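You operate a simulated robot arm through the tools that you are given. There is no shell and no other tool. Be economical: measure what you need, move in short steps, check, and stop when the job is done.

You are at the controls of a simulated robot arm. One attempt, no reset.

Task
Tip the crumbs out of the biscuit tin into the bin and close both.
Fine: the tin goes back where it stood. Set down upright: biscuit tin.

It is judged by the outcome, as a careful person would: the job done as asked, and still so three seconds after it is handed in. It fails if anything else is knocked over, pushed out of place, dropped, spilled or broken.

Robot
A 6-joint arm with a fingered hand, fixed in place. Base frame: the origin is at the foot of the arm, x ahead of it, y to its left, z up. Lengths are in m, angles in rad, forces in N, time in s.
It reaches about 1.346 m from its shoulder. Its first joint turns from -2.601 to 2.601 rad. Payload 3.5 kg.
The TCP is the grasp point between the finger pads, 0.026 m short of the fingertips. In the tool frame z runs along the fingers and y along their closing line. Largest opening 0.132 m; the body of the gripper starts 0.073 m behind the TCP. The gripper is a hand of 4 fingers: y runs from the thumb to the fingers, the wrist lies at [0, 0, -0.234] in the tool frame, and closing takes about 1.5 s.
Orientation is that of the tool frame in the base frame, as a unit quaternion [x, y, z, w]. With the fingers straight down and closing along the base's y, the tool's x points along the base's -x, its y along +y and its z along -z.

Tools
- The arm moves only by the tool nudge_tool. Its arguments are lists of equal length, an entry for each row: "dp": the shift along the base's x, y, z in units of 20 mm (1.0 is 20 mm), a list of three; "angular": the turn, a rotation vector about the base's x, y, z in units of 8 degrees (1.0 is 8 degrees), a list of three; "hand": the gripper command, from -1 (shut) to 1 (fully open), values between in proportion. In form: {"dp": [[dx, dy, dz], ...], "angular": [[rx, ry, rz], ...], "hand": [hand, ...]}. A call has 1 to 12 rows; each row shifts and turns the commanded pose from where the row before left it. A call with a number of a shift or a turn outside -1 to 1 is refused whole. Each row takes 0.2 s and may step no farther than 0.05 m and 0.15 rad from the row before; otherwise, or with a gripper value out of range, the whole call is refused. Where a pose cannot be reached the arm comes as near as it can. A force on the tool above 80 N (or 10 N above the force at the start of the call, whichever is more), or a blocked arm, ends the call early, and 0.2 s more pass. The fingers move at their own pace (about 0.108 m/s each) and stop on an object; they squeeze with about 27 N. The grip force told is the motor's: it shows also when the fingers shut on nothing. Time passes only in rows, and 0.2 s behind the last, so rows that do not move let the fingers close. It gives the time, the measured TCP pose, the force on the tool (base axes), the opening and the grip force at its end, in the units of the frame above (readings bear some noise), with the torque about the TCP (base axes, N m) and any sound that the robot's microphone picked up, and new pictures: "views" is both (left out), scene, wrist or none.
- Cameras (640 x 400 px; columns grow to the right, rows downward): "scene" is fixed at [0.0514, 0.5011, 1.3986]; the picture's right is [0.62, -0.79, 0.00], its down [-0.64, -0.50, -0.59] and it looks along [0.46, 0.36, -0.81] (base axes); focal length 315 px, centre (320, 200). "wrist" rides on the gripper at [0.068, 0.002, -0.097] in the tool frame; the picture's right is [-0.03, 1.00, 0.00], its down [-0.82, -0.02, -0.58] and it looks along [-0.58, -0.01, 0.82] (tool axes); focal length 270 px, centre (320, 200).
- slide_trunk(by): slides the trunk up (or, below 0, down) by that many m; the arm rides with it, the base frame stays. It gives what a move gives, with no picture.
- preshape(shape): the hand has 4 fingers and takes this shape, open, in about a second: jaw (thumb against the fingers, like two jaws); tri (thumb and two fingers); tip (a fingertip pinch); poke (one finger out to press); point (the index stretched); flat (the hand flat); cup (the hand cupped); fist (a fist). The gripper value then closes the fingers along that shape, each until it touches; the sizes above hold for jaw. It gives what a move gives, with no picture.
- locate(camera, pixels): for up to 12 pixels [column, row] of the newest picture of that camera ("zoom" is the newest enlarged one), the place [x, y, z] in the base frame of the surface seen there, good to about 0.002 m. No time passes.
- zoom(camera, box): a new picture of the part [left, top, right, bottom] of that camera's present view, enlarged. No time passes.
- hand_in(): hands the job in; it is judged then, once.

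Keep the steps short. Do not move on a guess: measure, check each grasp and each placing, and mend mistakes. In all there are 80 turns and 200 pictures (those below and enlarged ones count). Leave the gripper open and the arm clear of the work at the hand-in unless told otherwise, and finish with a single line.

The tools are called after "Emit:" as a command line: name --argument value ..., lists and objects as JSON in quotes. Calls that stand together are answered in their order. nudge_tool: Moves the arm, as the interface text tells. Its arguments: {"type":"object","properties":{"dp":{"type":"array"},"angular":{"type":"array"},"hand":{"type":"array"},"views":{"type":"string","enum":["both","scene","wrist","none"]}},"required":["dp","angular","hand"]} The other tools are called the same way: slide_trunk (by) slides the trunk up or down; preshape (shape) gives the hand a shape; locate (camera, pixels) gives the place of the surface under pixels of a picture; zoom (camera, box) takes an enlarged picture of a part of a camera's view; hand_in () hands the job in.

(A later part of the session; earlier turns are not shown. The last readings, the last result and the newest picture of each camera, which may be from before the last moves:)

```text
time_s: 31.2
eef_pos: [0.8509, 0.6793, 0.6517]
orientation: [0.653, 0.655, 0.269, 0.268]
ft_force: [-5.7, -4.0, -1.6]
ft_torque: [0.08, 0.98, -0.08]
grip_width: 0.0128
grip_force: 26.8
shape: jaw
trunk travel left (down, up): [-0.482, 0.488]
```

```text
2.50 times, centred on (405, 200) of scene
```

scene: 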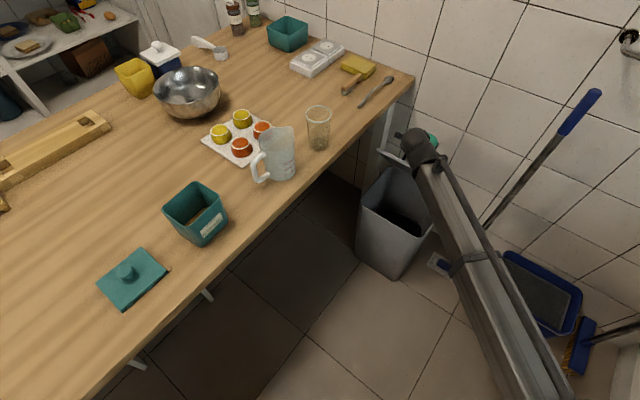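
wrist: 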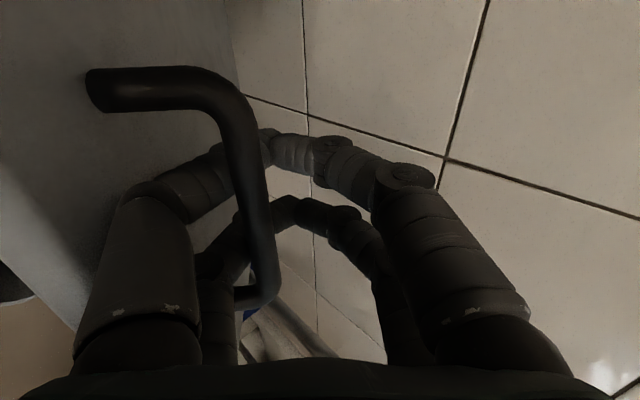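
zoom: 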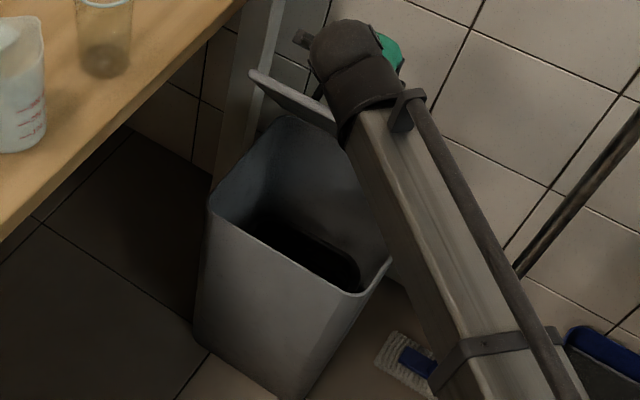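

Lid ~60°. The arc is now nearly level; push +x with the cage.

Emit:
nudge_tool --dp '[[0.5, 0, 0], [0.5, 0, 0], [0.5, 0, 0]]' --angular '[[0, 0, 0], [0, 0, 0], [0, 0, 0]]' --hand '[-0.5, -0.5, -0.5]'

Emit:
zoom --camera "scene" --box '[330, 120, 480, 280]'

Emit:
locate --camera "wrist" --pixels '[[30, 200], [150, 100], [150, 30], [250, 150]]'

```text
time_s: 32.0
eef_pos: [0.8823, 0.6801, 0.6507]
orientation: [0.652, 0.656, 0.269, 0.27]
ft_force: [-1.3, -0.1, -0.3]
ft_torque: [0.01, 0.01, -0.04]
grip_width: 0.0138
grip_force: 27.4
shape: jaw
trunk travel left (down, up): [-0.482, 0.488]
```

scene: 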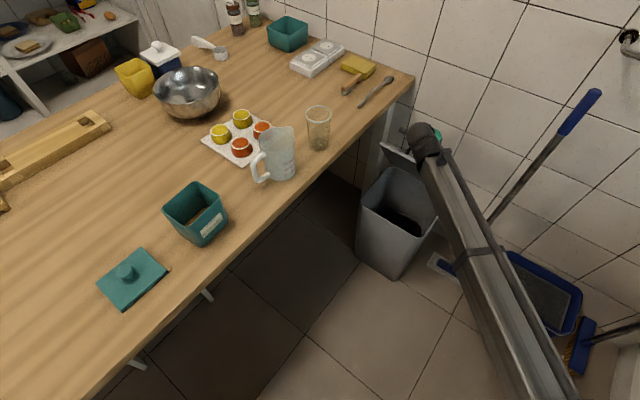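
wrist: 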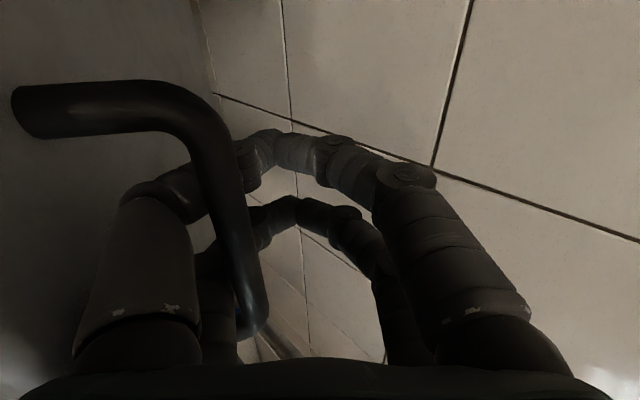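

```text
2.50 times, centred on (405, 200) of scene
```

zoom: 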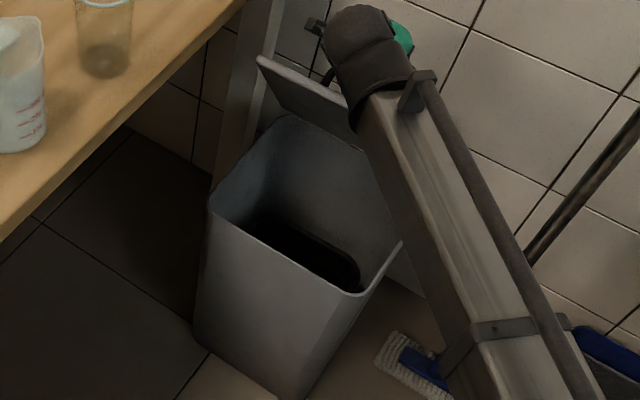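

```text
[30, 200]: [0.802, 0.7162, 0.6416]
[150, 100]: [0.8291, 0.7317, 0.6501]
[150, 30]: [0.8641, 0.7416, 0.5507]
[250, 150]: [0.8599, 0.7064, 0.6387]
```

Lid ~62°. Continue +x and watch reach.

Emit:
nudge_tool --dp '[[0.5, 0, 0], [0.5, 0, 0], [0.5, 0, 0]]' --angular '[[0, 0, 0], [0, 0, 0], [0, 0, 0]]' --hand '[-0.5, -0.5, -0.5]'

Emit:
locate --camera "wrist" --pixels '[[30, 200], [150, 100], [150, 30], [250, 150], [30, 30]]'

```text
time_s: 32.8
eef_pos: [0.9119, 0.6791, 0.6505]
orientation: [0.653, 0.656, 0.267, 0.269]
ft_force: [-0.8, 0.7, -1.3]
ft_torque: [0.02, -0.02, -0.02]
grip_width: 0.0138
grip_force: 27.1
shape: jaw
trunk travel left (down, up): [-0.482, 0.488]
```

scene: 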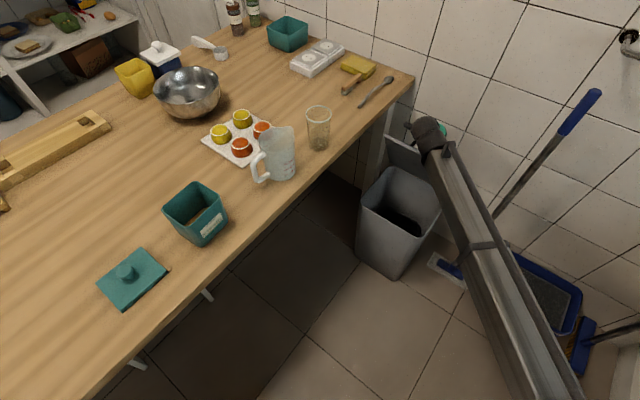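
wrist: 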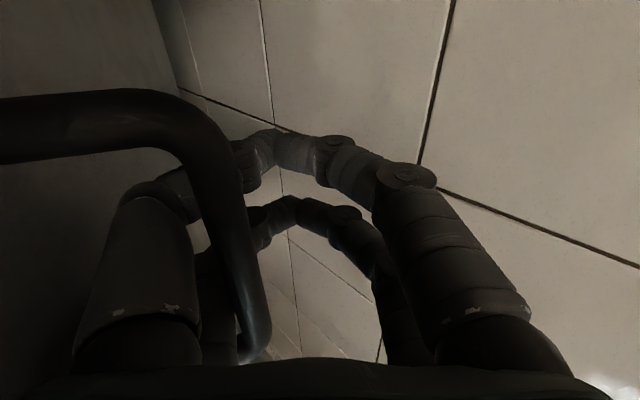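

```text
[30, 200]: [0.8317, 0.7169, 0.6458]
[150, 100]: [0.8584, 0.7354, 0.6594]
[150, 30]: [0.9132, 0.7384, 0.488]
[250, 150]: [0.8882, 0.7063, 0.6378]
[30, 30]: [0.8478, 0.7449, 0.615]
```

Lid ~69°, still free. Continue +x.

Emit:
nudge_tool --dp '[[0.5, 0, 0], [0.5, 0, 0], [0.5, 0, 0]]' --angular '[[0, 0, 0], [0, 0, 0], [0, 0, 0]]' --hand '[-0.5, -0.5, -0.5]' --views "wrist"

Emit:
locate --camera "wrist" --pixels '[[30, 200], [150, 100], [150, 30], [230, 200], [30, 30]]'

```text
time_s: 33.6
eef_pos: [0.941, 0.6798, 0.6524]
orientation: [0.653, 0.656, 0.268, 0.268]
ft_force: [-2.2, -0.3, 3.9]
ft_torque: [-0.04, 0.39, -0.09]
grip_width: 0.0136
grip_force: 27.4
shape: jaw
trunk travel left (down, up): [-0.482, 0.488]
```

wrist: 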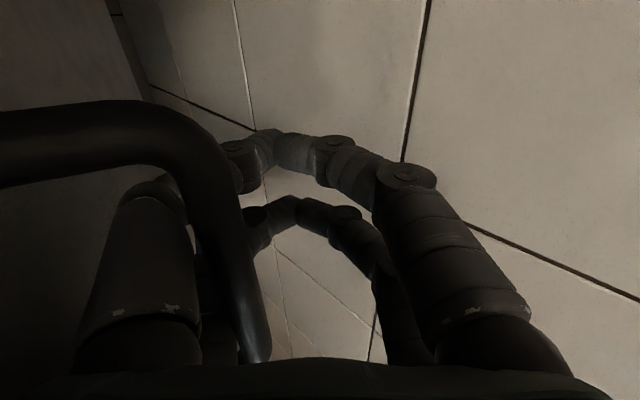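

```text
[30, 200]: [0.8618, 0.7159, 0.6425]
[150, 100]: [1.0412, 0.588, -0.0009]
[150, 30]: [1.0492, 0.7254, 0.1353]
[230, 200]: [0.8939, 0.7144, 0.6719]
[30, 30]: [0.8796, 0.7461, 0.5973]
```

Lid ~76°. The lid edge is getting near the palm, so now raise the trunk: the inclined thumb will push the bar further while the palm clears the edge.

Emit:
slide_trunk --by 0.015

Emit:
nudge_tool --dp '[[0.5, 0, 0]]' --angular '[[0, 0, 0]]' --hand '[-0.5]'

Emit:
locate --camera "wrist" --pixels '[[30, 220], [10, 220], [30, 50], [230, 200], [30, 30]]'

```text
time_s: 34.2
eef_pos: [0.9428, 0.6794, 0.6649]
orientation: [0.653, 0.655, 0.268, 0.269]
ft_force: [-0.9, 0.5, -1.3]
ft_torque: [-0.02, -0.02, 0.0]
grip_width: 0.0136
grip_force: 26.5
shape: jaw
trunk travel left (down, up): [-0.497, 0.473]
```

```text
time_s: 34.6
eef_pos: [0.9511, 0.6797, 0.6657]
orientation: [0.653, 0.656, 0.267, 0.269]
ft_force: [-0.2, 0.1, 0.5]
ft_torque: [0.0, 0.06, 0.0]
grip_width: 0.0139
grip_force: 26.7
shape: jaw
trunk travel left (down, up): [-0.497, 0.473]
```

scene: 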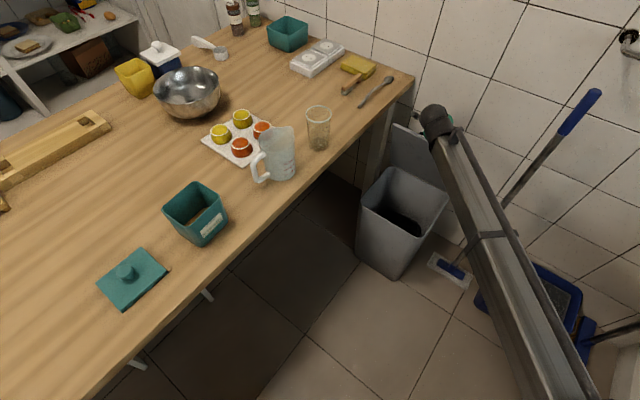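
wrist: 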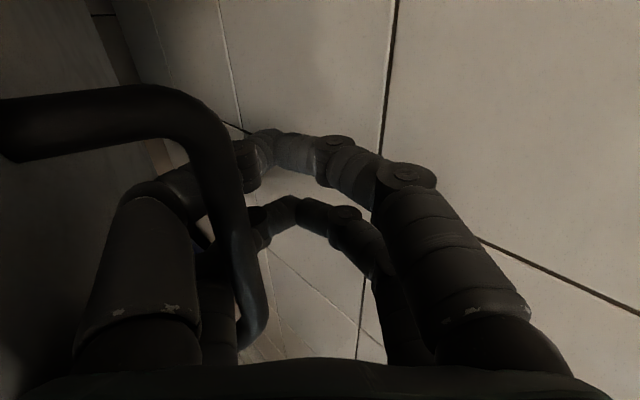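

```text
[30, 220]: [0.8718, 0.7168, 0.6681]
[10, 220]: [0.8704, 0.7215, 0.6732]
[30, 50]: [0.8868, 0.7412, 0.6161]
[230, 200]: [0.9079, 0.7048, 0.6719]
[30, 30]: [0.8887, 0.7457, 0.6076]
```

Lid ~80°. Once more: trunk up and +x.

Emit:
slide_trunk --by 0.012

Emit:
nudge_tool --dp '[[0.5, 0, 0], [0.5, 0, 0]]' --angular '[[0, 0, 0], [0, 0, 0]]' --hand '[-0.5, -0.5]' --views "none"

Emit:
nudge_tool --dp '[[0.5, 0, 0], [0.5, 0, 0]]' --angular '[[0, 0, 0], [0, 0, 0]]' --hand '[-0.5, -0.5]'

Emit:
locate --camera "wrist" --pixels '[[30, 220], [10, 220], [30, 50], [230, 200], [30, 30]]'

Emit:
locate --camera "scene" --pixels '[[393, 127], [400, 150], [393, 160], [415, 160]]'

```text
time_s: 35.2
eef_pos: [0.9545, 0.6809, 0.6707]
orientation: [0.654, 0.656, 0.265, 0.268]
ft_force: [2.0, -4.4, -46.7]
ft_torque: [0.26, -2.06, 0.23]
grip_width: 0.0143
grip_force: 27.5
shape: jaw
trunk travel left (down, up): [-0.509, 0.461]
```

```text
time_s: 35.9
eef_pos: [0.9717, 0.6792, 0.6718]
orientation: [0.654, 0.656, 0.265, 0.269]
ft_force: [-3.7, -7.2, -48.1]
ft_torque: [0.16, -1.71, 0.28]
grip_width: 0.0156
grip_force: 27.1
shape: jaw
trunk travel left (down, up): [-0.509, 0.461]
```

```text
time_s: 36.5
eef_pos: [0.9914, 0.6802, 0.6704]
orientation: [0.654, 0.658, 0.263, 0.266]
ft_force: [-17.3, -3.9, -45.0]
ft_torque: [-0.17, -0.54, 0.47]
grip_width: 0.0198
grip_force: 26.7
shape: jaw
trunk travel left (down, up): [-0.509, 0.461]
```

scene: 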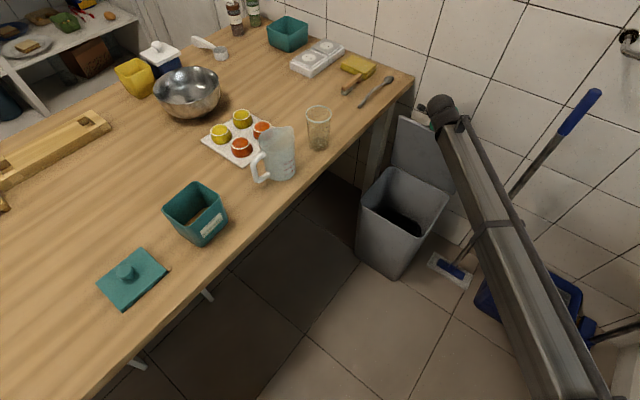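
wrist: 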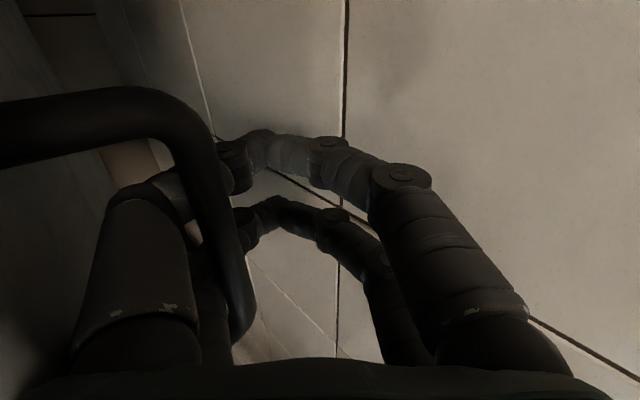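

```text
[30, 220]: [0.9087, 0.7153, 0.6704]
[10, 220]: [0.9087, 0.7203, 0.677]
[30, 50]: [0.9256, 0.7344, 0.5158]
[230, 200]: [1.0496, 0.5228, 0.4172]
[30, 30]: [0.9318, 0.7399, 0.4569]
```

```text
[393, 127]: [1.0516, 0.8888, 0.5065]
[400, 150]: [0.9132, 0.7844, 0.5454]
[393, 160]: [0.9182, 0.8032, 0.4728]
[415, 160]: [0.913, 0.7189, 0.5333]
```

Lid is vertical (~90°) with 45 N radial pull; ease by lowering 10 mm, then a little more +x.

Emit:
slide_trunk --by -0.012

Emit:
nudge_tool --dp '[[0.5, 0, 0]]' --angular '[[0, 0, 0]]' --hand '[-0.5]'

Emit:
zoom --camera "scene" --box '[370, 80, 490, 200]'

Emit:
locate --camera "wrist" --pixels '[[30, 220], [10, 220], [30, 50], [350, 180], [230, 150]]'

```text
time_s: 37.0
eef_pos: [0.99, 0.6813, 0.6712]
orientation: [0.652, 0.655, 0.272, 0.269]
ft_force: [-6.0, 11.1, 28.7]
ft_torque: [-0.61, 3.75, -0.63]
grip_width: 0.0195
grip_force: 26.6
shape: jaw
trunk travel left (down, up): [-0.497, 0.473]
```

```text
time_s: 37.5
eef_pos: [0.9932, 0.6802, 0.6697]
orientation: [0.653, 0.655, 0.269, 0.268]
ft_force: [-47.9, 8.2, 23.8]
ft_torque: [-0.24, 2.34, -0.92]
grip_width: 0.019
grip_force: 26.9
shape: jaw
trunk travel left (down, up): [-0.497, 0.473]
```

scene: 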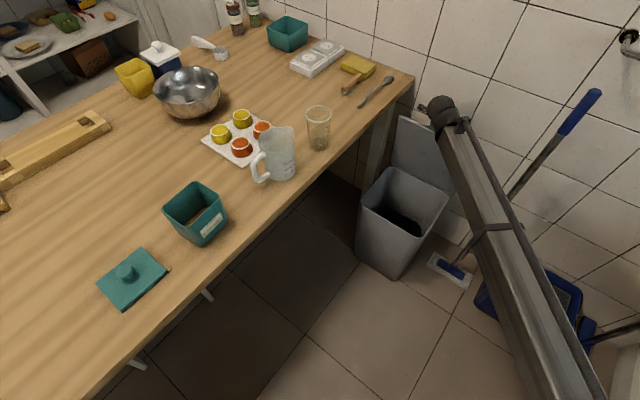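
wrist: 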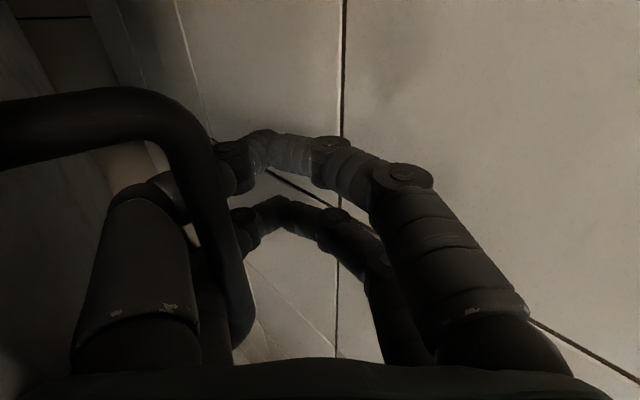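

```text
3.33 times, centred on (430, 140) of scene
```

zoom: 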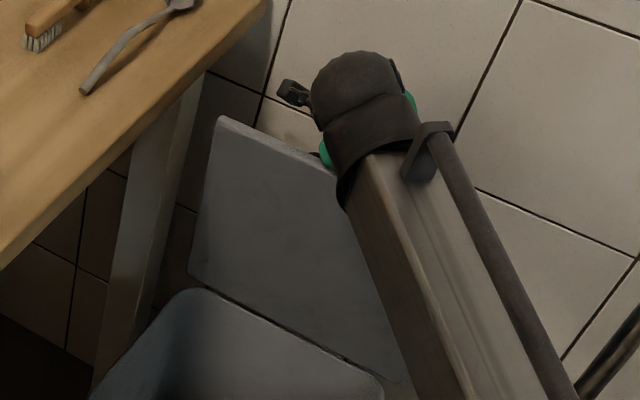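

```text
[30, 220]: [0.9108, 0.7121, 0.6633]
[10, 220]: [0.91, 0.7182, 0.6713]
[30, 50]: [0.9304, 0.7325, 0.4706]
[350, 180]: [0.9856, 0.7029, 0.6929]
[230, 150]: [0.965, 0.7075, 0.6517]
```

The lid seems at its stop near 90° (48 N against +x). I ease back: raise 8 mm, then −x 10 mm, and see whether the lid follows.

Emit:
slide_trunk --by 0.007

Emit:
nudge_tool --dp '[[-0.25, 0, 0], [-0.25, 0, 0], [-0.25, 0, 0]]' --angular '[[0, 0, 0], [0, 0, 0], [0, 0, 0]]' --hand '[-0.5, -0.5, -0.5]'

Emit:
zoom --camera "scene" --box '[370, 80, 490, 200]'

Emit:
locate --camera "scene" --pixels '[[410, 120], [410, 130], [415, 150], [415, 165], [425, 180]]'

```text
time_s: 38.0
eef_pos: [0.9946, 0.6794, 0.6701]
orientation: [0.656, 0.656, 0.263, 0.265]
ft_force: [-61.4, -2.6, -22.1]
ft_torque: [-0.15, -0.46, -0.25]
grip_width: 0.0208
grip_force: 26.3
shape: jaw
trunk travel left (down, up): [-0.504, 0.466]
```

```text
time_s: 38.8
eef_pos: [0.9894, 0.6792, 0.6699]
orientation: [0.653, 0.655, 0.268, 0.27]
ft_force: [-3.9, 5.5, -16.0]
ft_torque: [0.02, 0.08, -0.51]
grip_width: 0.0191
grip_force: 27.0
shape: jaw
trunk travel left (down, up): [-0.504, 0.466]
```

scene: 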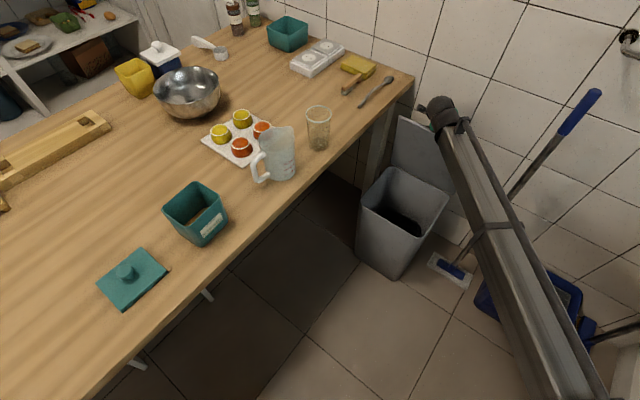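
wrist: 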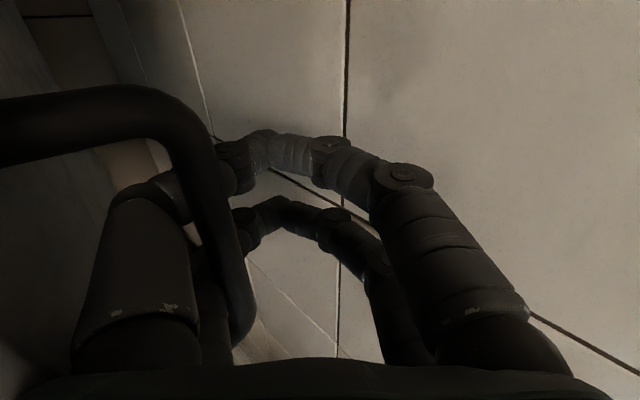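

```text
3.33 times, centred on (430, 140) of scene
```

zoom: 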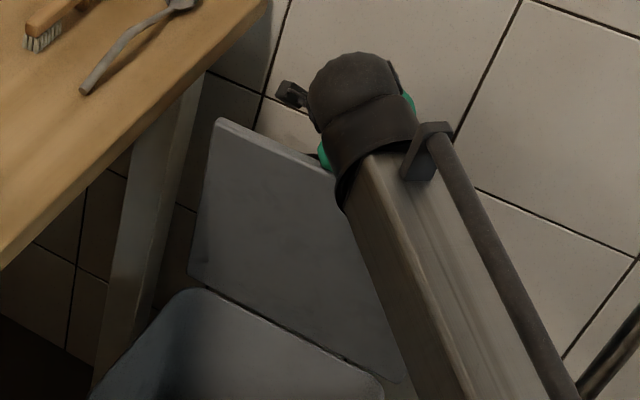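

```text
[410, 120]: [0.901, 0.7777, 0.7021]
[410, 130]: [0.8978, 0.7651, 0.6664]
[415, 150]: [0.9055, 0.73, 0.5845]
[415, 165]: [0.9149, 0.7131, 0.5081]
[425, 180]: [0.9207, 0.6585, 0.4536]
```

Underside points show the lid at ~85°; the hand's 45° pitch jams between lid edge and bar. I steepen the hand a little with matching trunk rise.

Emit:
nudge_tool --dp '[[0, 0, 0]]' --angular '[[0, 0.5, 0]]' --hand '[-0.5]' --views "none"

Emit:
slide_trunk --by 0.008

Emit:
nudge_tool --dp '[[0, 0, 0]]' --angular '[[0, 0.5, 0]]' --hand '[-0.5]' --views "none"

Emit:
slide_trunk --by 0.008

```text
time_s: 39.2
eef_pos: [0.9864, 0.6793, 0.6655]
orientation: [0.66, 0.665, 0.247, 0.247]
ft_force: [-0.5, 9.4, 17.1]
ft_torque: [-0.25, 1.53, -0.76]
grip_width: 0.0158
grip_force: 27.4
shape: jaw
out of reach, approached as far as the arm can: row 1
trunk travel left (down, up): [-0.504, 0.466]
```

```text
time_s: 39.8
eef_pos: [0.9858, 0.6789, 0.6669]
orientation: [0.663, 0.664, 0.243, 0.246]
ft_force: [-1.6, 0.5, -20.1]
ft_torque: [0.16, -0.88, -0.1]
grip_width: 0.0164
grip_force: 27.1
shape: jaw
trunk travel left (down, up): [-0.512, 0.458]
```

```text
time_s: 40.2
eef_pos: [0.986, 0.6791, 0.6612]
orientation: [0.669, 0.673, 0.222, 0.224]
ft_force: [-0.7, -0.2, 2.3]
ft_torque: [-0.03, 0.15, 0.01]
grip_width: 0.0157
grip_force: 27.3
shape: jaw
out of reach, approached as far as the arm can: row 1
trunk travel left (down, up): [-0.512, 0.458]
```

```text
time_s: 40.8
eef_pos: [0.9851, 0.6802, 0.6648]
orientation: [0.67, 0.673, 0.22, 0.222]
ft_force: [-2.0, -2.6, -23.6]
ft_torque: [0.17, -1.0, 0.07]
grip_width: 0.0156
grip_force: 26.7
shape: jaw
trunk travel left (down, up): [-0.52, 0.45]
```

Pitch now ~37° from vertical, forces low. Another 4° and then +x 20 mm.

Emit:
nudge_tool --dp '[[0, 0, 0], [0.5, 0, 0]]' --angular '[[0, 0.7, 0], [0, 0, 0]]' --hand '[-0.5, -0.5]' --views "none"

Emit:
nudge_tool --dp '[[0.5, 0, 0], [0.5, 0, 0]]' --angular '[[0, 0, 0], [0, 0, 0]]' --hand '[-0.5, -0.5]'

Emit:
locate --camera "scene" --pixels '[[410, 120], [410, 130], [415, 150], [415, 165], [425, 180]]'

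```text
time_s: 41.4
eef_pos: [0.9925, 0.68, 0.6552]
orientation: [0.68, 0.683, 0.188, 0.188]
ft_force: [-27.5, -1.5, -0.4]
ft_torque: [0.04, -0.28, -0.41]
grip_width: 0.0164
grip_force: 27.2
shape: jaw
out of reach, approached as far as the arm can: row 1
trunk travel left (down, up): [-0.52, 0.45]
```

```text
time_s: 41.9
eef_pos: [0.9934, 0.6808, 0.6542]
orientation: [0.682, 0.685, 0.179, 0.182]
ft_force: [-33.3, -3.8, 6.1]
ft_torque: [-0.11, 0.04, -0.31]
grip_width: 0.0184
grip_force: 26.6
shape: jaw
trunk travel left (down, up): [-0.52, 0.45]
stopped in row 2: the force on the tool passed its limit at 86 N (the readings are from after the stop); the commanded pose is now the measured one
```

scene: 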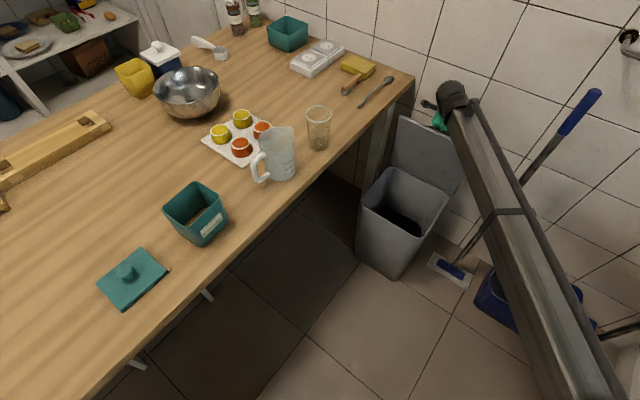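
wrist: 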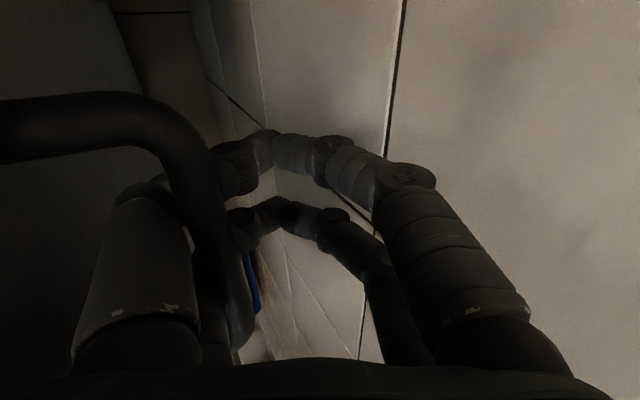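

```text
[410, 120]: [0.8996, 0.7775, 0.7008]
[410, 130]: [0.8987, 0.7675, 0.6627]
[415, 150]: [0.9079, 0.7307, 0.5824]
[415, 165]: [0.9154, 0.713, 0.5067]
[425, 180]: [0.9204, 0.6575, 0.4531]
```

Blocked at x≈0.993 with the lid at ~85°: likely the hinge's stop. Test whether the lid holds by itself: back off −x 15 mm (slack inside the cage) and look.

Emit:
nudge_tool --dp '[[-0.5, 0, 0], [-0.5, 0, 0], [0, 0, 0]]' --angular '[[0, 0, 0], [0, 0, 0], [0, 0, 0]]' --hand '[-0.5, -0.5, -0.5]'

Emit:
locate --camera "scene" --pixels '[[410, 120], [410, 130], [415, 150], [415, 165], [425, 180]]'

Emit:
locate --camera "wrist" --pixels '[[30, 120], [100, 120], [180, 140], [215, 230], [400, 180], [230, 320], [30, 250], [120, 240]]'

```text
time_s: 42.7
eef_pos: [0.9812, 0.6808, 0.6524]
orientation: [0.681, 0.685, 0.181, 0.184]
ft_force: [0.5, -0.4, 0.7]
ft_torque: [0.01, 0.02, -0.05]
grip_width: 0.0157
grip_force: 26.5
shape: jaw
trunk travel left (down, up): [-0.52, 0.45]
```

scene: 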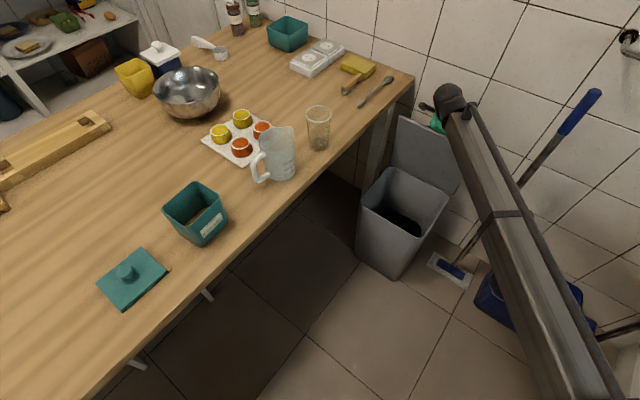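
wrist: 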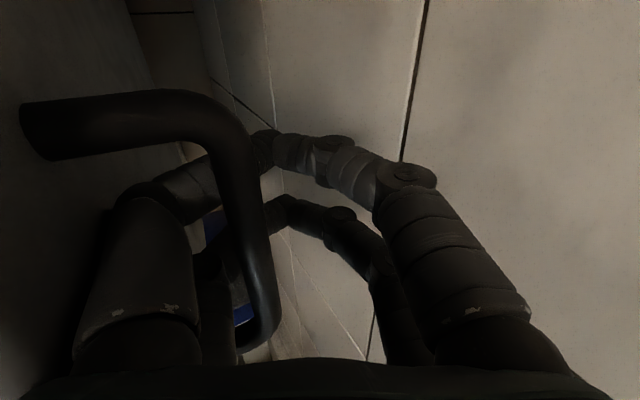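

```text
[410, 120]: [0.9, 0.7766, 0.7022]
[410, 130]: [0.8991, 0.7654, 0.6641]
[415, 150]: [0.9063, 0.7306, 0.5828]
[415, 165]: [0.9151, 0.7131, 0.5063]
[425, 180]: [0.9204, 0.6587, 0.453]
```

```text
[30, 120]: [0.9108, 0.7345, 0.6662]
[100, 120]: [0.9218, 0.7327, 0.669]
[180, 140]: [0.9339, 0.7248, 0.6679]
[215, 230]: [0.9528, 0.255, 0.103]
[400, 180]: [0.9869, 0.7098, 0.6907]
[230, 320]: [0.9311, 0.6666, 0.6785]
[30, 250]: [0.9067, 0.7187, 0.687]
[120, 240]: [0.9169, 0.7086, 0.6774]
```

The lid stayed put while the hand backed off: it holds itself. Now free the hand: open slightly while shifting +x so the thumb doesn't push the lid.

Emit:
nudge_tool --dp '[[0.25, 0, 0], [0.25, 0, 0], [0, 0, 0]]' --angular '[[0, 0, 0], [0, 0, 0], [0, 0, 0]]' --hand '[-0.5, -0.3, -0.3]'

Emit:
locate --camera "scene" --pixels '[[410, 130], [415, 150], [415, 165]]'

```text
time_s: 43.5
eef_pos: [0.9904, 0.6813, 0.6522]
orientation: [0.682, 0.684, 0.18, 0.184]
ft_force: [0.2, 0.3, 0.3]
ft_torque: [-0.01, 0.0, 0.03]
grip_width: 0.0459
grip_force: 0.1
shape: jaw
trunk travel left (down, up): [-0.52, 0.45]
```

scene: 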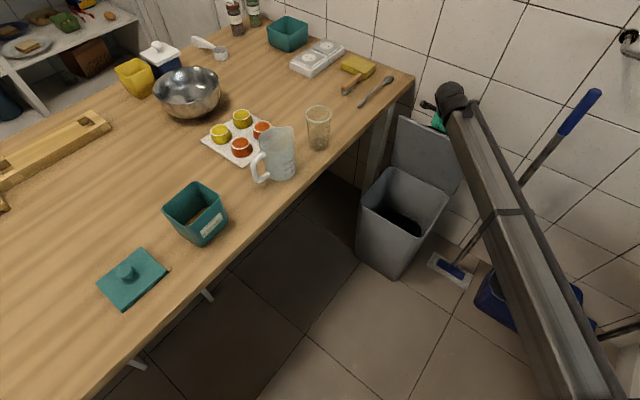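
wrist: 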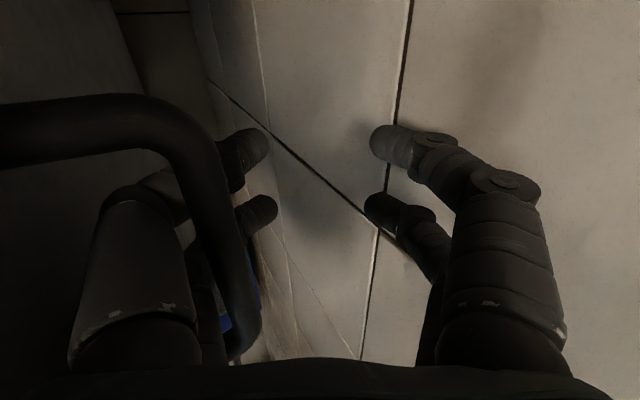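

```text
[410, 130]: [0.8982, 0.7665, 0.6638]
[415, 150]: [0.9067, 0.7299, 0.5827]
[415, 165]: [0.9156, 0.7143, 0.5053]
```

Grip is open to 46 mm. Measure thumb tips against bar and lid face.

Emit:
locate --camera "wrist" --pixels '[[255, 145], [262, 208], [210, 180], [235, 300], [150, 110], [60, 50], [100, 90], [180, 290], [110, 205], [505, 185], [380, 140]]'

Emit:
zoom --camera "wrist" --box '[60, 60, 340, 260]'

```text
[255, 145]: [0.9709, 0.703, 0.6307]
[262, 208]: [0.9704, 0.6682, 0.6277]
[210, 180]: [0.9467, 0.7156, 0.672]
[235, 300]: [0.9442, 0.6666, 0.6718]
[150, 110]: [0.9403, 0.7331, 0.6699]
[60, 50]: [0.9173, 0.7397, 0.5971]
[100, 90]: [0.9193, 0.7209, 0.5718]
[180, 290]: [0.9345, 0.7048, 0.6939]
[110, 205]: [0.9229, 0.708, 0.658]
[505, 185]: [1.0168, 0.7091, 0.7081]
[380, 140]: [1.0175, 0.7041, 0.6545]
```

```text
2.00 times, centred on (200, 160) of wrist
```

zoom: 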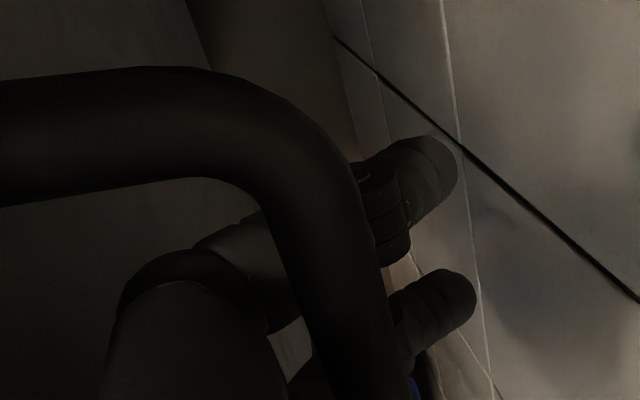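

The thumb is still hooked behind the bar and the gap is too tight here. I'll bring the lid back some degrees, testing whether it holds itself at lower angles, where the thumb can slip out as it came in. First back to −x 30 mm with pitch back 8°.

Emit:
nudge_tool --dp '[[-0.5, 0, 0], [-0.5, 0, 0], [-0.5, 0, 0], [-0.5, 0, 0]]' --angular '[[0, -0.5, 0], [0, -0.5, 0], [0, -0.5, 0], [0, -0.5, 0]]' --hand '[-0.3, -0.3, -0.3, -0.3]'

Emit:
locate --camera "wrist" --pixels '[[255, 145], [262, 208], [210, 180], [235, 300], [150, 110], [60, 50], [100, 90], [180, 290], [110, 205], [30, 300]]'

Emit:
locate --camera "scene" --pixels '[[410, 130], [415, 150], [415, 165]]'

```text
time_s: 44.5
eef_pos: [0.9493, 0.6816, 0.6893]
orientation: [0.651, 0.653, 0.271, 0.276]
ft_force: [-1.6, -1.8, -22.4]
ft_torque: [-0.15, -0.63, -0.04]
grip_width: 0.0541
grip_force: 9.2
shape: jaw
out of reach, approached as far as the arm can: row 1, 2, 3, 4
trunk travel left (down, up): [-0.52, 0.45]
```

scene: 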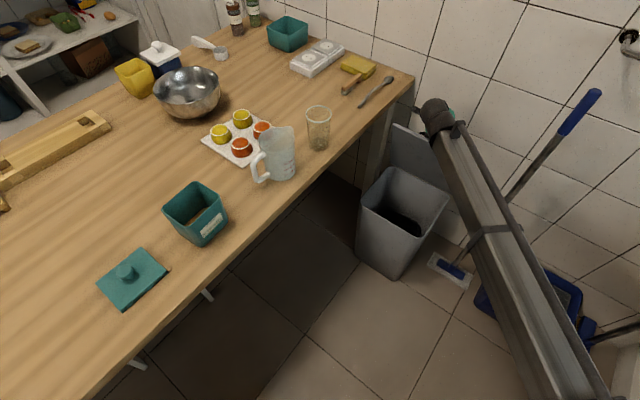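
wrist: 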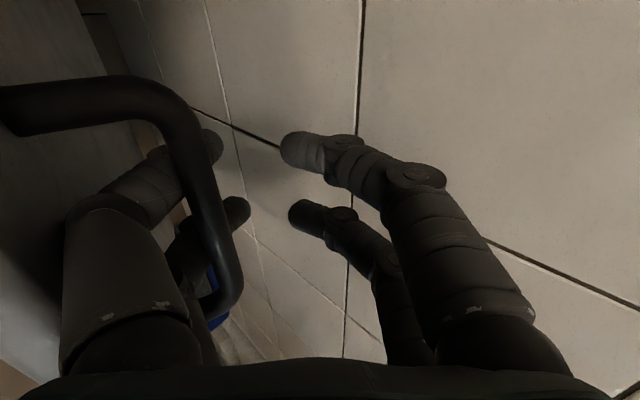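

```text
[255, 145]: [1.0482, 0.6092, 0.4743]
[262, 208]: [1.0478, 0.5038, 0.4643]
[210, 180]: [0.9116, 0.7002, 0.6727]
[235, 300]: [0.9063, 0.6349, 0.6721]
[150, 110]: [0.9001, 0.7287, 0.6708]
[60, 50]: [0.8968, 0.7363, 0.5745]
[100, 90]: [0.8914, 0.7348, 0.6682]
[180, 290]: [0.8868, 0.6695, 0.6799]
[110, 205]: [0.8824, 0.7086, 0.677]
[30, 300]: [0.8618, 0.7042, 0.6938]
```

```text
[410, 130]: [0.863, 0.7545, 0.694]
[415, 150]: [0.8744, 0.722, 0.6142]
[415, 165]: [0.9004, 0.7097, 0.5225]
```

Lid ~78°, thumb tips only just past the bar now. Open wider to let the tips slip out.

Emit:
nudge_tool --dp '[[0, 0, 0], [0, 0, 0], [0, 0, 0]]' --angular '[[0, 0, 0], [0, 0, 0], [0, 0, 0]]' --hand '[0.0, 0.3, 0.3]'

Emit:
locate --camera "scene" --pixels '[[410, 130], [415, 150], [415, 165]]'

```text
time_s: 45.3
eef_pos: [0.9502, 0.6804, 0.6906]
orientation: [0.65, 0.653, 0.272, 0.277]
ft_force: [1.1, -3.3, -14.8]
ft_torque: [-0.29, -0.68, 0.1]
grip_width: 0.0878
grip_force: 0.0
shape: jaw
trunk travel left (down, up): [-0.52, 0.45]
```

scene: 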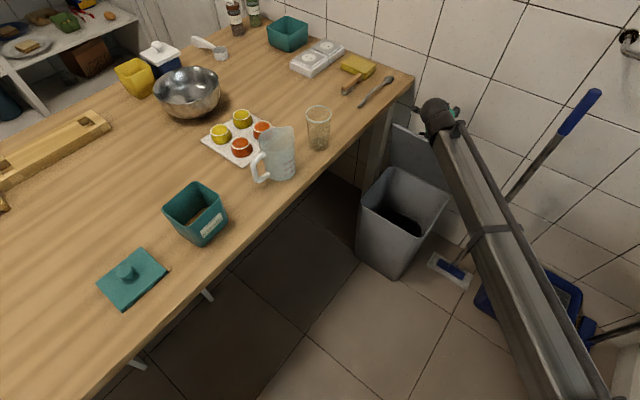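
wrist: 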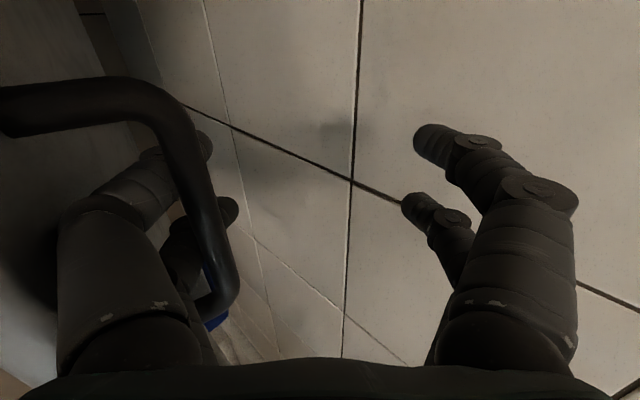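

```text
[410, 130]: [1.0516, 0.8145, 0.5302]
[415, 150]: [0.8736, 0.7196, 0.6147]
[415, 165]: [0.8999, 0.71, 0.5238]
```

Still hooked. I'll bring the lid to ~60° while steepening the hand, so its fingers lie along the lid and can slide out.

Emit:
nudge_tool --dp '[[-0.75, 0, 0], [-0.75, 0, 0]]' --angular '[[0, 0.5, 0], [0, 0.5, 0]]' --hand '[0.3, 0.3]' --views "none"

Emit:
slide_trunk --by 0.008

Emit:
nudge_tool --dp '[[-0.75, 0, 0], [-0.75, 0, 0]]' --angular '[[0, 0.5, 0], [0, 0.5, 0]]' --hand '[0.3, 0.3]'

Emit:
locate --camera "scene" --pixels '[[410, 140], [415, 155], [415, 165], [400, 140], [405, 150]]'

```text
time_s: 45.9
eef_pos: [0.92, 0.682, 0.6702]
orientation: [0.668, 0.67, 0.228, 0.231]
ft_force: [0.3, 0.2, -0.1]
ft_torque: [0.0, 0.04, -0.04]
grip_width: 0.0859
grip_force: 0.0
shape: jaw
out of reach, approached as far as the arm can: row 1, 2
trunk travel left (down, up): [-0.52, 0.45]
```

```text
time_s: 46.5
eef_pos: [0.9204, 0.6805, 0.6784]
orientation: [0.667, 0.67, 0.227, 0.231]
ft_force: [-1.5, 0.7, -2.9]
ft_torque: [-0.05, -0.12, -0.01]
grip_width: 0.0863
grip_force: 0.1
shape: jaw
trunk travel left (down, up): [-0.528, 0.442]
```

```text
time_s: 47.1
eef_pos: [0.8905, 0.6802, 0.6589]
orientation: [0.682, 0.684, 0.181, 0.185]
ft_force: [0.8, 0.0, -0.2]
ft_torque: [-0.03, 0.02, -0.03]
grip_width: 0.086
grip_force: 0.2
shape: jaw
out of reach, approached as far as the arm can: row 1, 2
trunk travel left (down, up): [-0.528, 0.442]
```

scene: 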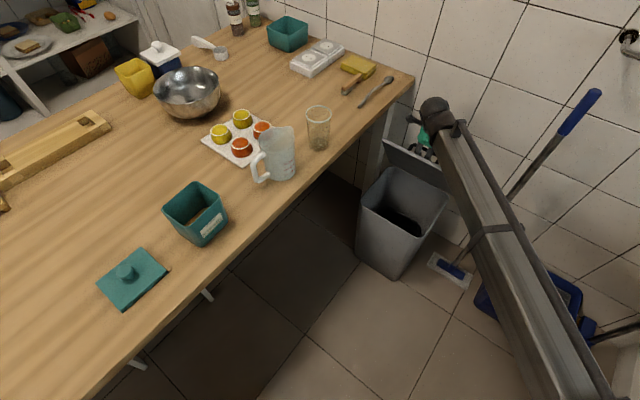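
wrist: 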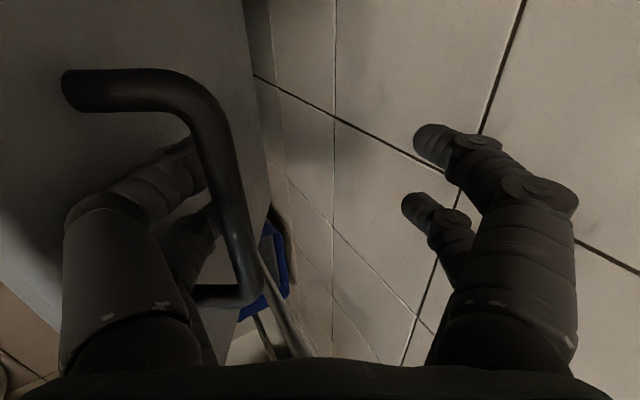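

```text
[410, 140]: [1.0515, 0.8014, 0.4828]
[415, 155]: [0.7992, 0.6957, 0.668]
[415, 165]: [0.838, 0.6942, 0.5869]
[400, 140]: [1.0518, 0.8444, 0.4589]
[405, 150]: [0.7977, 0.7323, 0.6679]
```

Lid ~64° and the thumb tips no longer protrude past the bar, forces zero. Steepen 8° more, then raise.

Emit:
nudge_tool --dp '[[-0.3, 0, 0], [-0.3, 0, 0]]' --angular '[[0, 0.5, 0], [0, 0.5, 0]]' --hand '[0.3, 0.3]' --views "none"

Emit:
slide_trunk --by 0.025

Emit:
nudge_tool --dp '[[0, 0, 0]]' --angular '[[0, 0, 0]]' --hand '[0.3]'

Emit:
locate --camera "scene" --pixels '[[415, 155], [415, 165], [405, 150], [425, 170]]'

```text
time_s: 47.7
eef_pos: [0.8772, 0.6799, 0.6453]
orientation: [0.693, 0.696, 0.132, 0.135]
ft_force: [0.8, -0.3, 0.1]
ft_torque: [0.03, 0.02, 0.02]
grip_width: 0.0855
grip_force: 0.1
shape: jaw
out of reach, approached as far as the arm can: row 1, 2
trunk travel left (down, up): [-0.528, 0.442]
```

```text
time_s: 48.4
eef_pos: [0.8769, 0.681, 0.6723]
orientation: [0.693, 0.696, 0.132, 0.135]
ft_force: [-1.7, 0.6, 0.0]
ft_torque: [0.03, -0.01, 0.0]
grip_width: 0.0857
grip_force: 0.0
shape: jaw
trunk travel left (down, up): [-0.553, 0.417]
```

```text
time_s: 48.8
eef_pos: [0.8776, 0.6804, 0.6717]
orientation: [0.693, 0.696, 0.132, 0.136]
ft_force: [-0.8, -0.1, 0.1]
ft_torque: [-0.01, 0.03, 0.03]
grip_width: 0.0857
grip_force: 0.1
shape: jaw
trunk travel left (down, up): [-0.553, 0.417]
```

scene: 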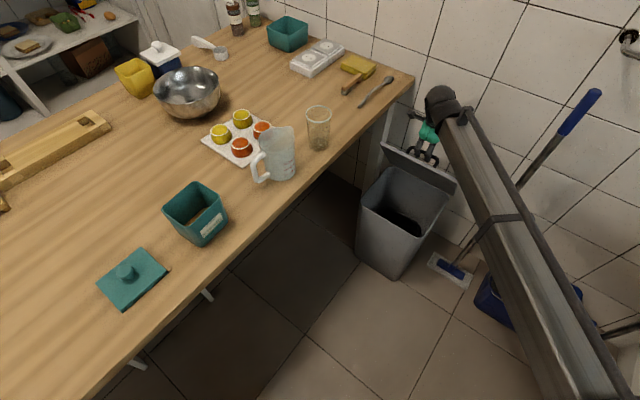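
wrist: 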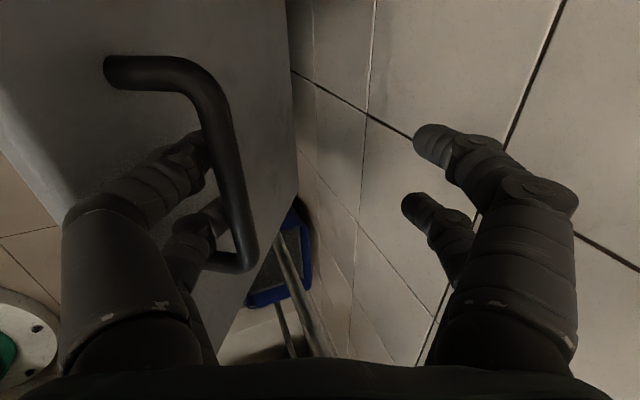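

```text
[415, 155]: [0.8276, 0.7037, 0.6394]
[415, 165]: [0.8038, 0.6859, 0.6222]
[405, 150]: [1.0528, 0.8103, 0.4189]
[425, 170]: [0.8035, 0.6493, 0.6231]
```

Withdrawal seems free (forces ~0). Raise further 40 mm and check lid.

Emit:
slide_trunk --by 0.03

Emit:
nudge_tool --dp '[[0, 0, 0]]' --angular '[[0, 0, 0]]' --hand '[0.3]'

Emit:
zoom --camera "scene" --box '[350, 70, 490, 230]'

```text
time_s: 49.5
eef_pos: [0.8778, 0.6792, 0.7023]
orientation: [0.693, 0.695, 0.132, 0.136]
ft_force: [0.0, 0.4, -0.2]
ft_torque: [-0.01, -0.03, 0.04]
grip_width: 0.0855
grip_force: 0.0
shape: jaw
trunk travel left (down, up): [-0.583, 0.387]
```

```text
time_s: 50.0
eef_pos: [0.8776, 0.6796, 0.7012]
orientation: [0.693, 0.696, 0.133, 0.136]
ft_force: [1.1, 0.3, -0.2]
ft_torque: [0.01, -0.01, 0.03]
grip_width: 0.0856
grip_force: 0.1
shape: jaw
trunk travel left (down, up): [-0.583, 0.387]
```

scene: 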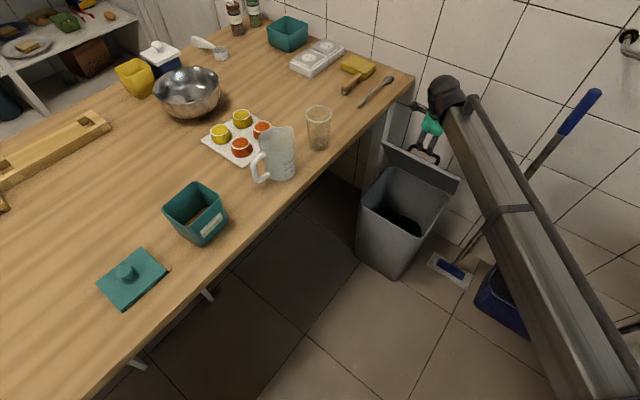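
wrist: 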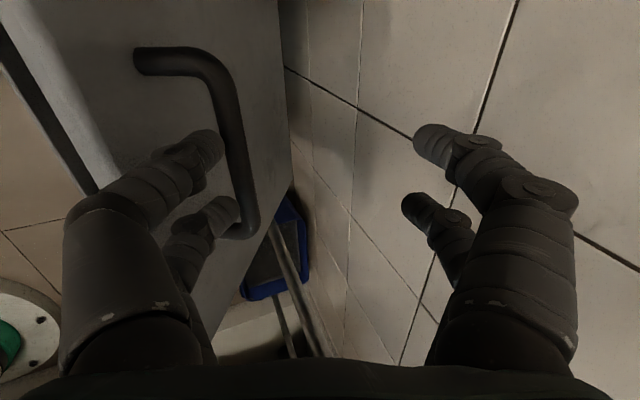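

```text
2.50 times, centred on (420, 150) of scene
```

zoom: 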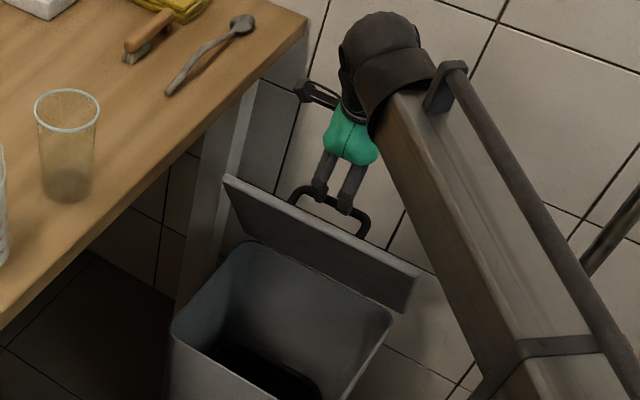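

The tips are now above the bar; the lid stands at ~58° with no force. Raise 50 mm more.

Emit:
slide_trunk --by 0.06

Emit:
nudge_tool --dp '[[0, 0, 0]]' --angular '[[0, 0, 0]]' --hand '[0.3]'

Emit:
zoom --camera "scene" --box '[350, 70, 490, 230]'

Emit:
locate --camera "zoom" --pixels '[[230, 182], [415, 280], [300, 235], [250, 225], [400, 300], [330, 195]]'

```text
time_s: 51.0
eef_pos: [0.8772, 0.679, 0.7609]
orientation: [0.692, 0.696, 0.132, 0.135]
ft_force: [-0.1, 0.7, 0.2]
ft_torque: [-0.01, 0.02, 0.02]
grip_width: 0.0856
grip_force: 0.0
shape: jaw
trunk travel left (down, up): [-0.643, 0.327]
```

```text
time_s: 51.4
eef_pos: [0.8773, 0.6798, 0.7622]
orientation: [0.693, 0.696, 0.133, 0.136]
ft_force: [0.1, 0.6, 0.8]
ft_torque: [-0.05, -0.01, 0.01]
grip_width: 0.0857
grip_force: 0.1
shape: jaw
trunk travel left (down, up): [-0.643, 0.327]
```

scene: 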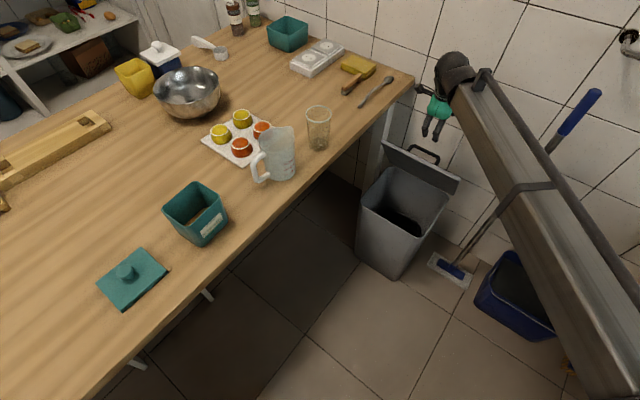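
wrist: 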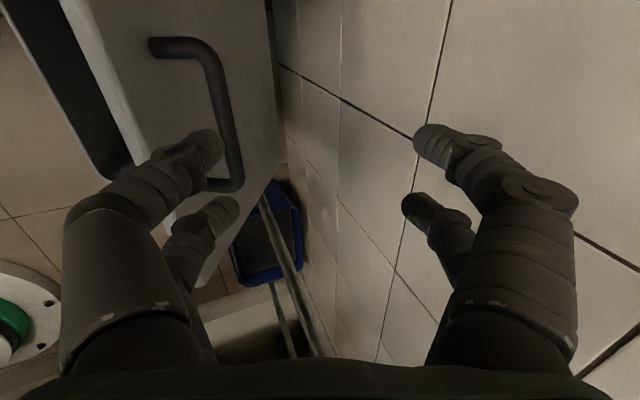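

```text
2.50 times, centred on (420, 150) of scene
```

zoom: 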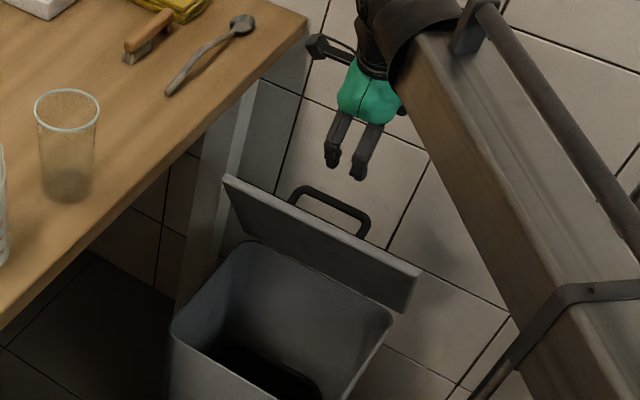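

```text
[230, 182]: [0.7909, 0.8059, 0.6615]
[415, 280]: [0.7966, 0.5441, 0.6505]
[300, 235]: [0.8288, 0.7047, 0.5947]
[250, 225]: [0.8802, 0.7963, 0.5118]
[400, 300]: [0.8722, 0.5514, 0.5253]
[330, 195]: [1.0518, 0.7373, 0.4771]
```

The lid holds itself at ~60°. I'll push it further open from underneath: back off, turn the hand level (pointing +x), fingers shut.

Emit:
nudge_tool --dp '[[-1, 0, 0], [-1, 0, 0], [-1, 0, 0], [-1, 0, 0], [-1, 0, 0], [-1, 0, 0], [-1, 0, 0], [-1, 0, 0], [-1, 0, 0], [-1, 0, 0], [-1, 0, 0], [-1, 0, 0]]' --angular '[[0, 0, 0], [0, 0, 0], [0, -0.85, 0], [0, -0.85, 0], [0, -0.85, 0], [0, -0.85, 0], [0, -0.85, 0], [0, -0.85, 0], [0, -0.85, 0], [0, -0.85, 0], [0, -0.85, 0], [0, -0.85, 0]]' --hand '[0.3, 0.3, 0.3, 0.3, -1, -1, -1, -1, -1, -1, -1, -1]'

```text
time_s: 54.0
eef_pos: [0.6377, 0.6803, 0.9759]
orientation: [0.5, 0.502, 0.496, 0.502]
ft_force: [-0.7, -0.1, 0.0]
ft_torque: [0.05, -0.02, -0.01]
grip_width: 0.0
grip_force: 27.3
shape: jaw
out of reach, approached as far as the arm can: row 3, 4, 5, 6, 7, 8, 9, 10, 11, 12
trunk travel left (down, up): [-0.643, 0.327]
```

scene: 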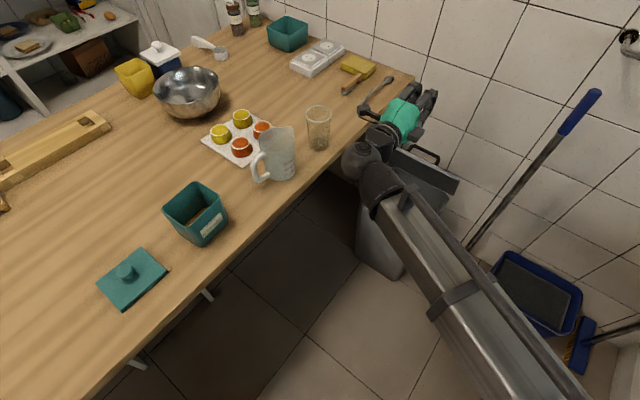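
wrist: 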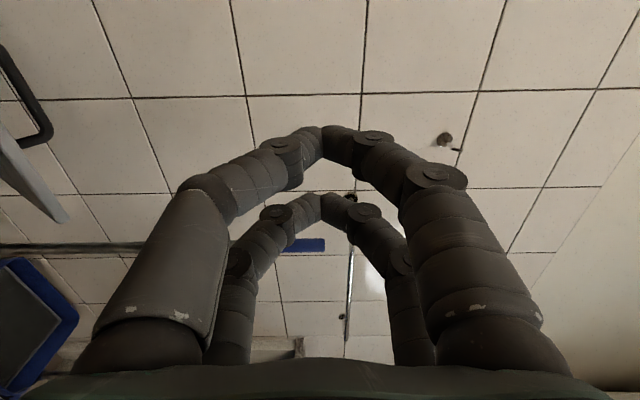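

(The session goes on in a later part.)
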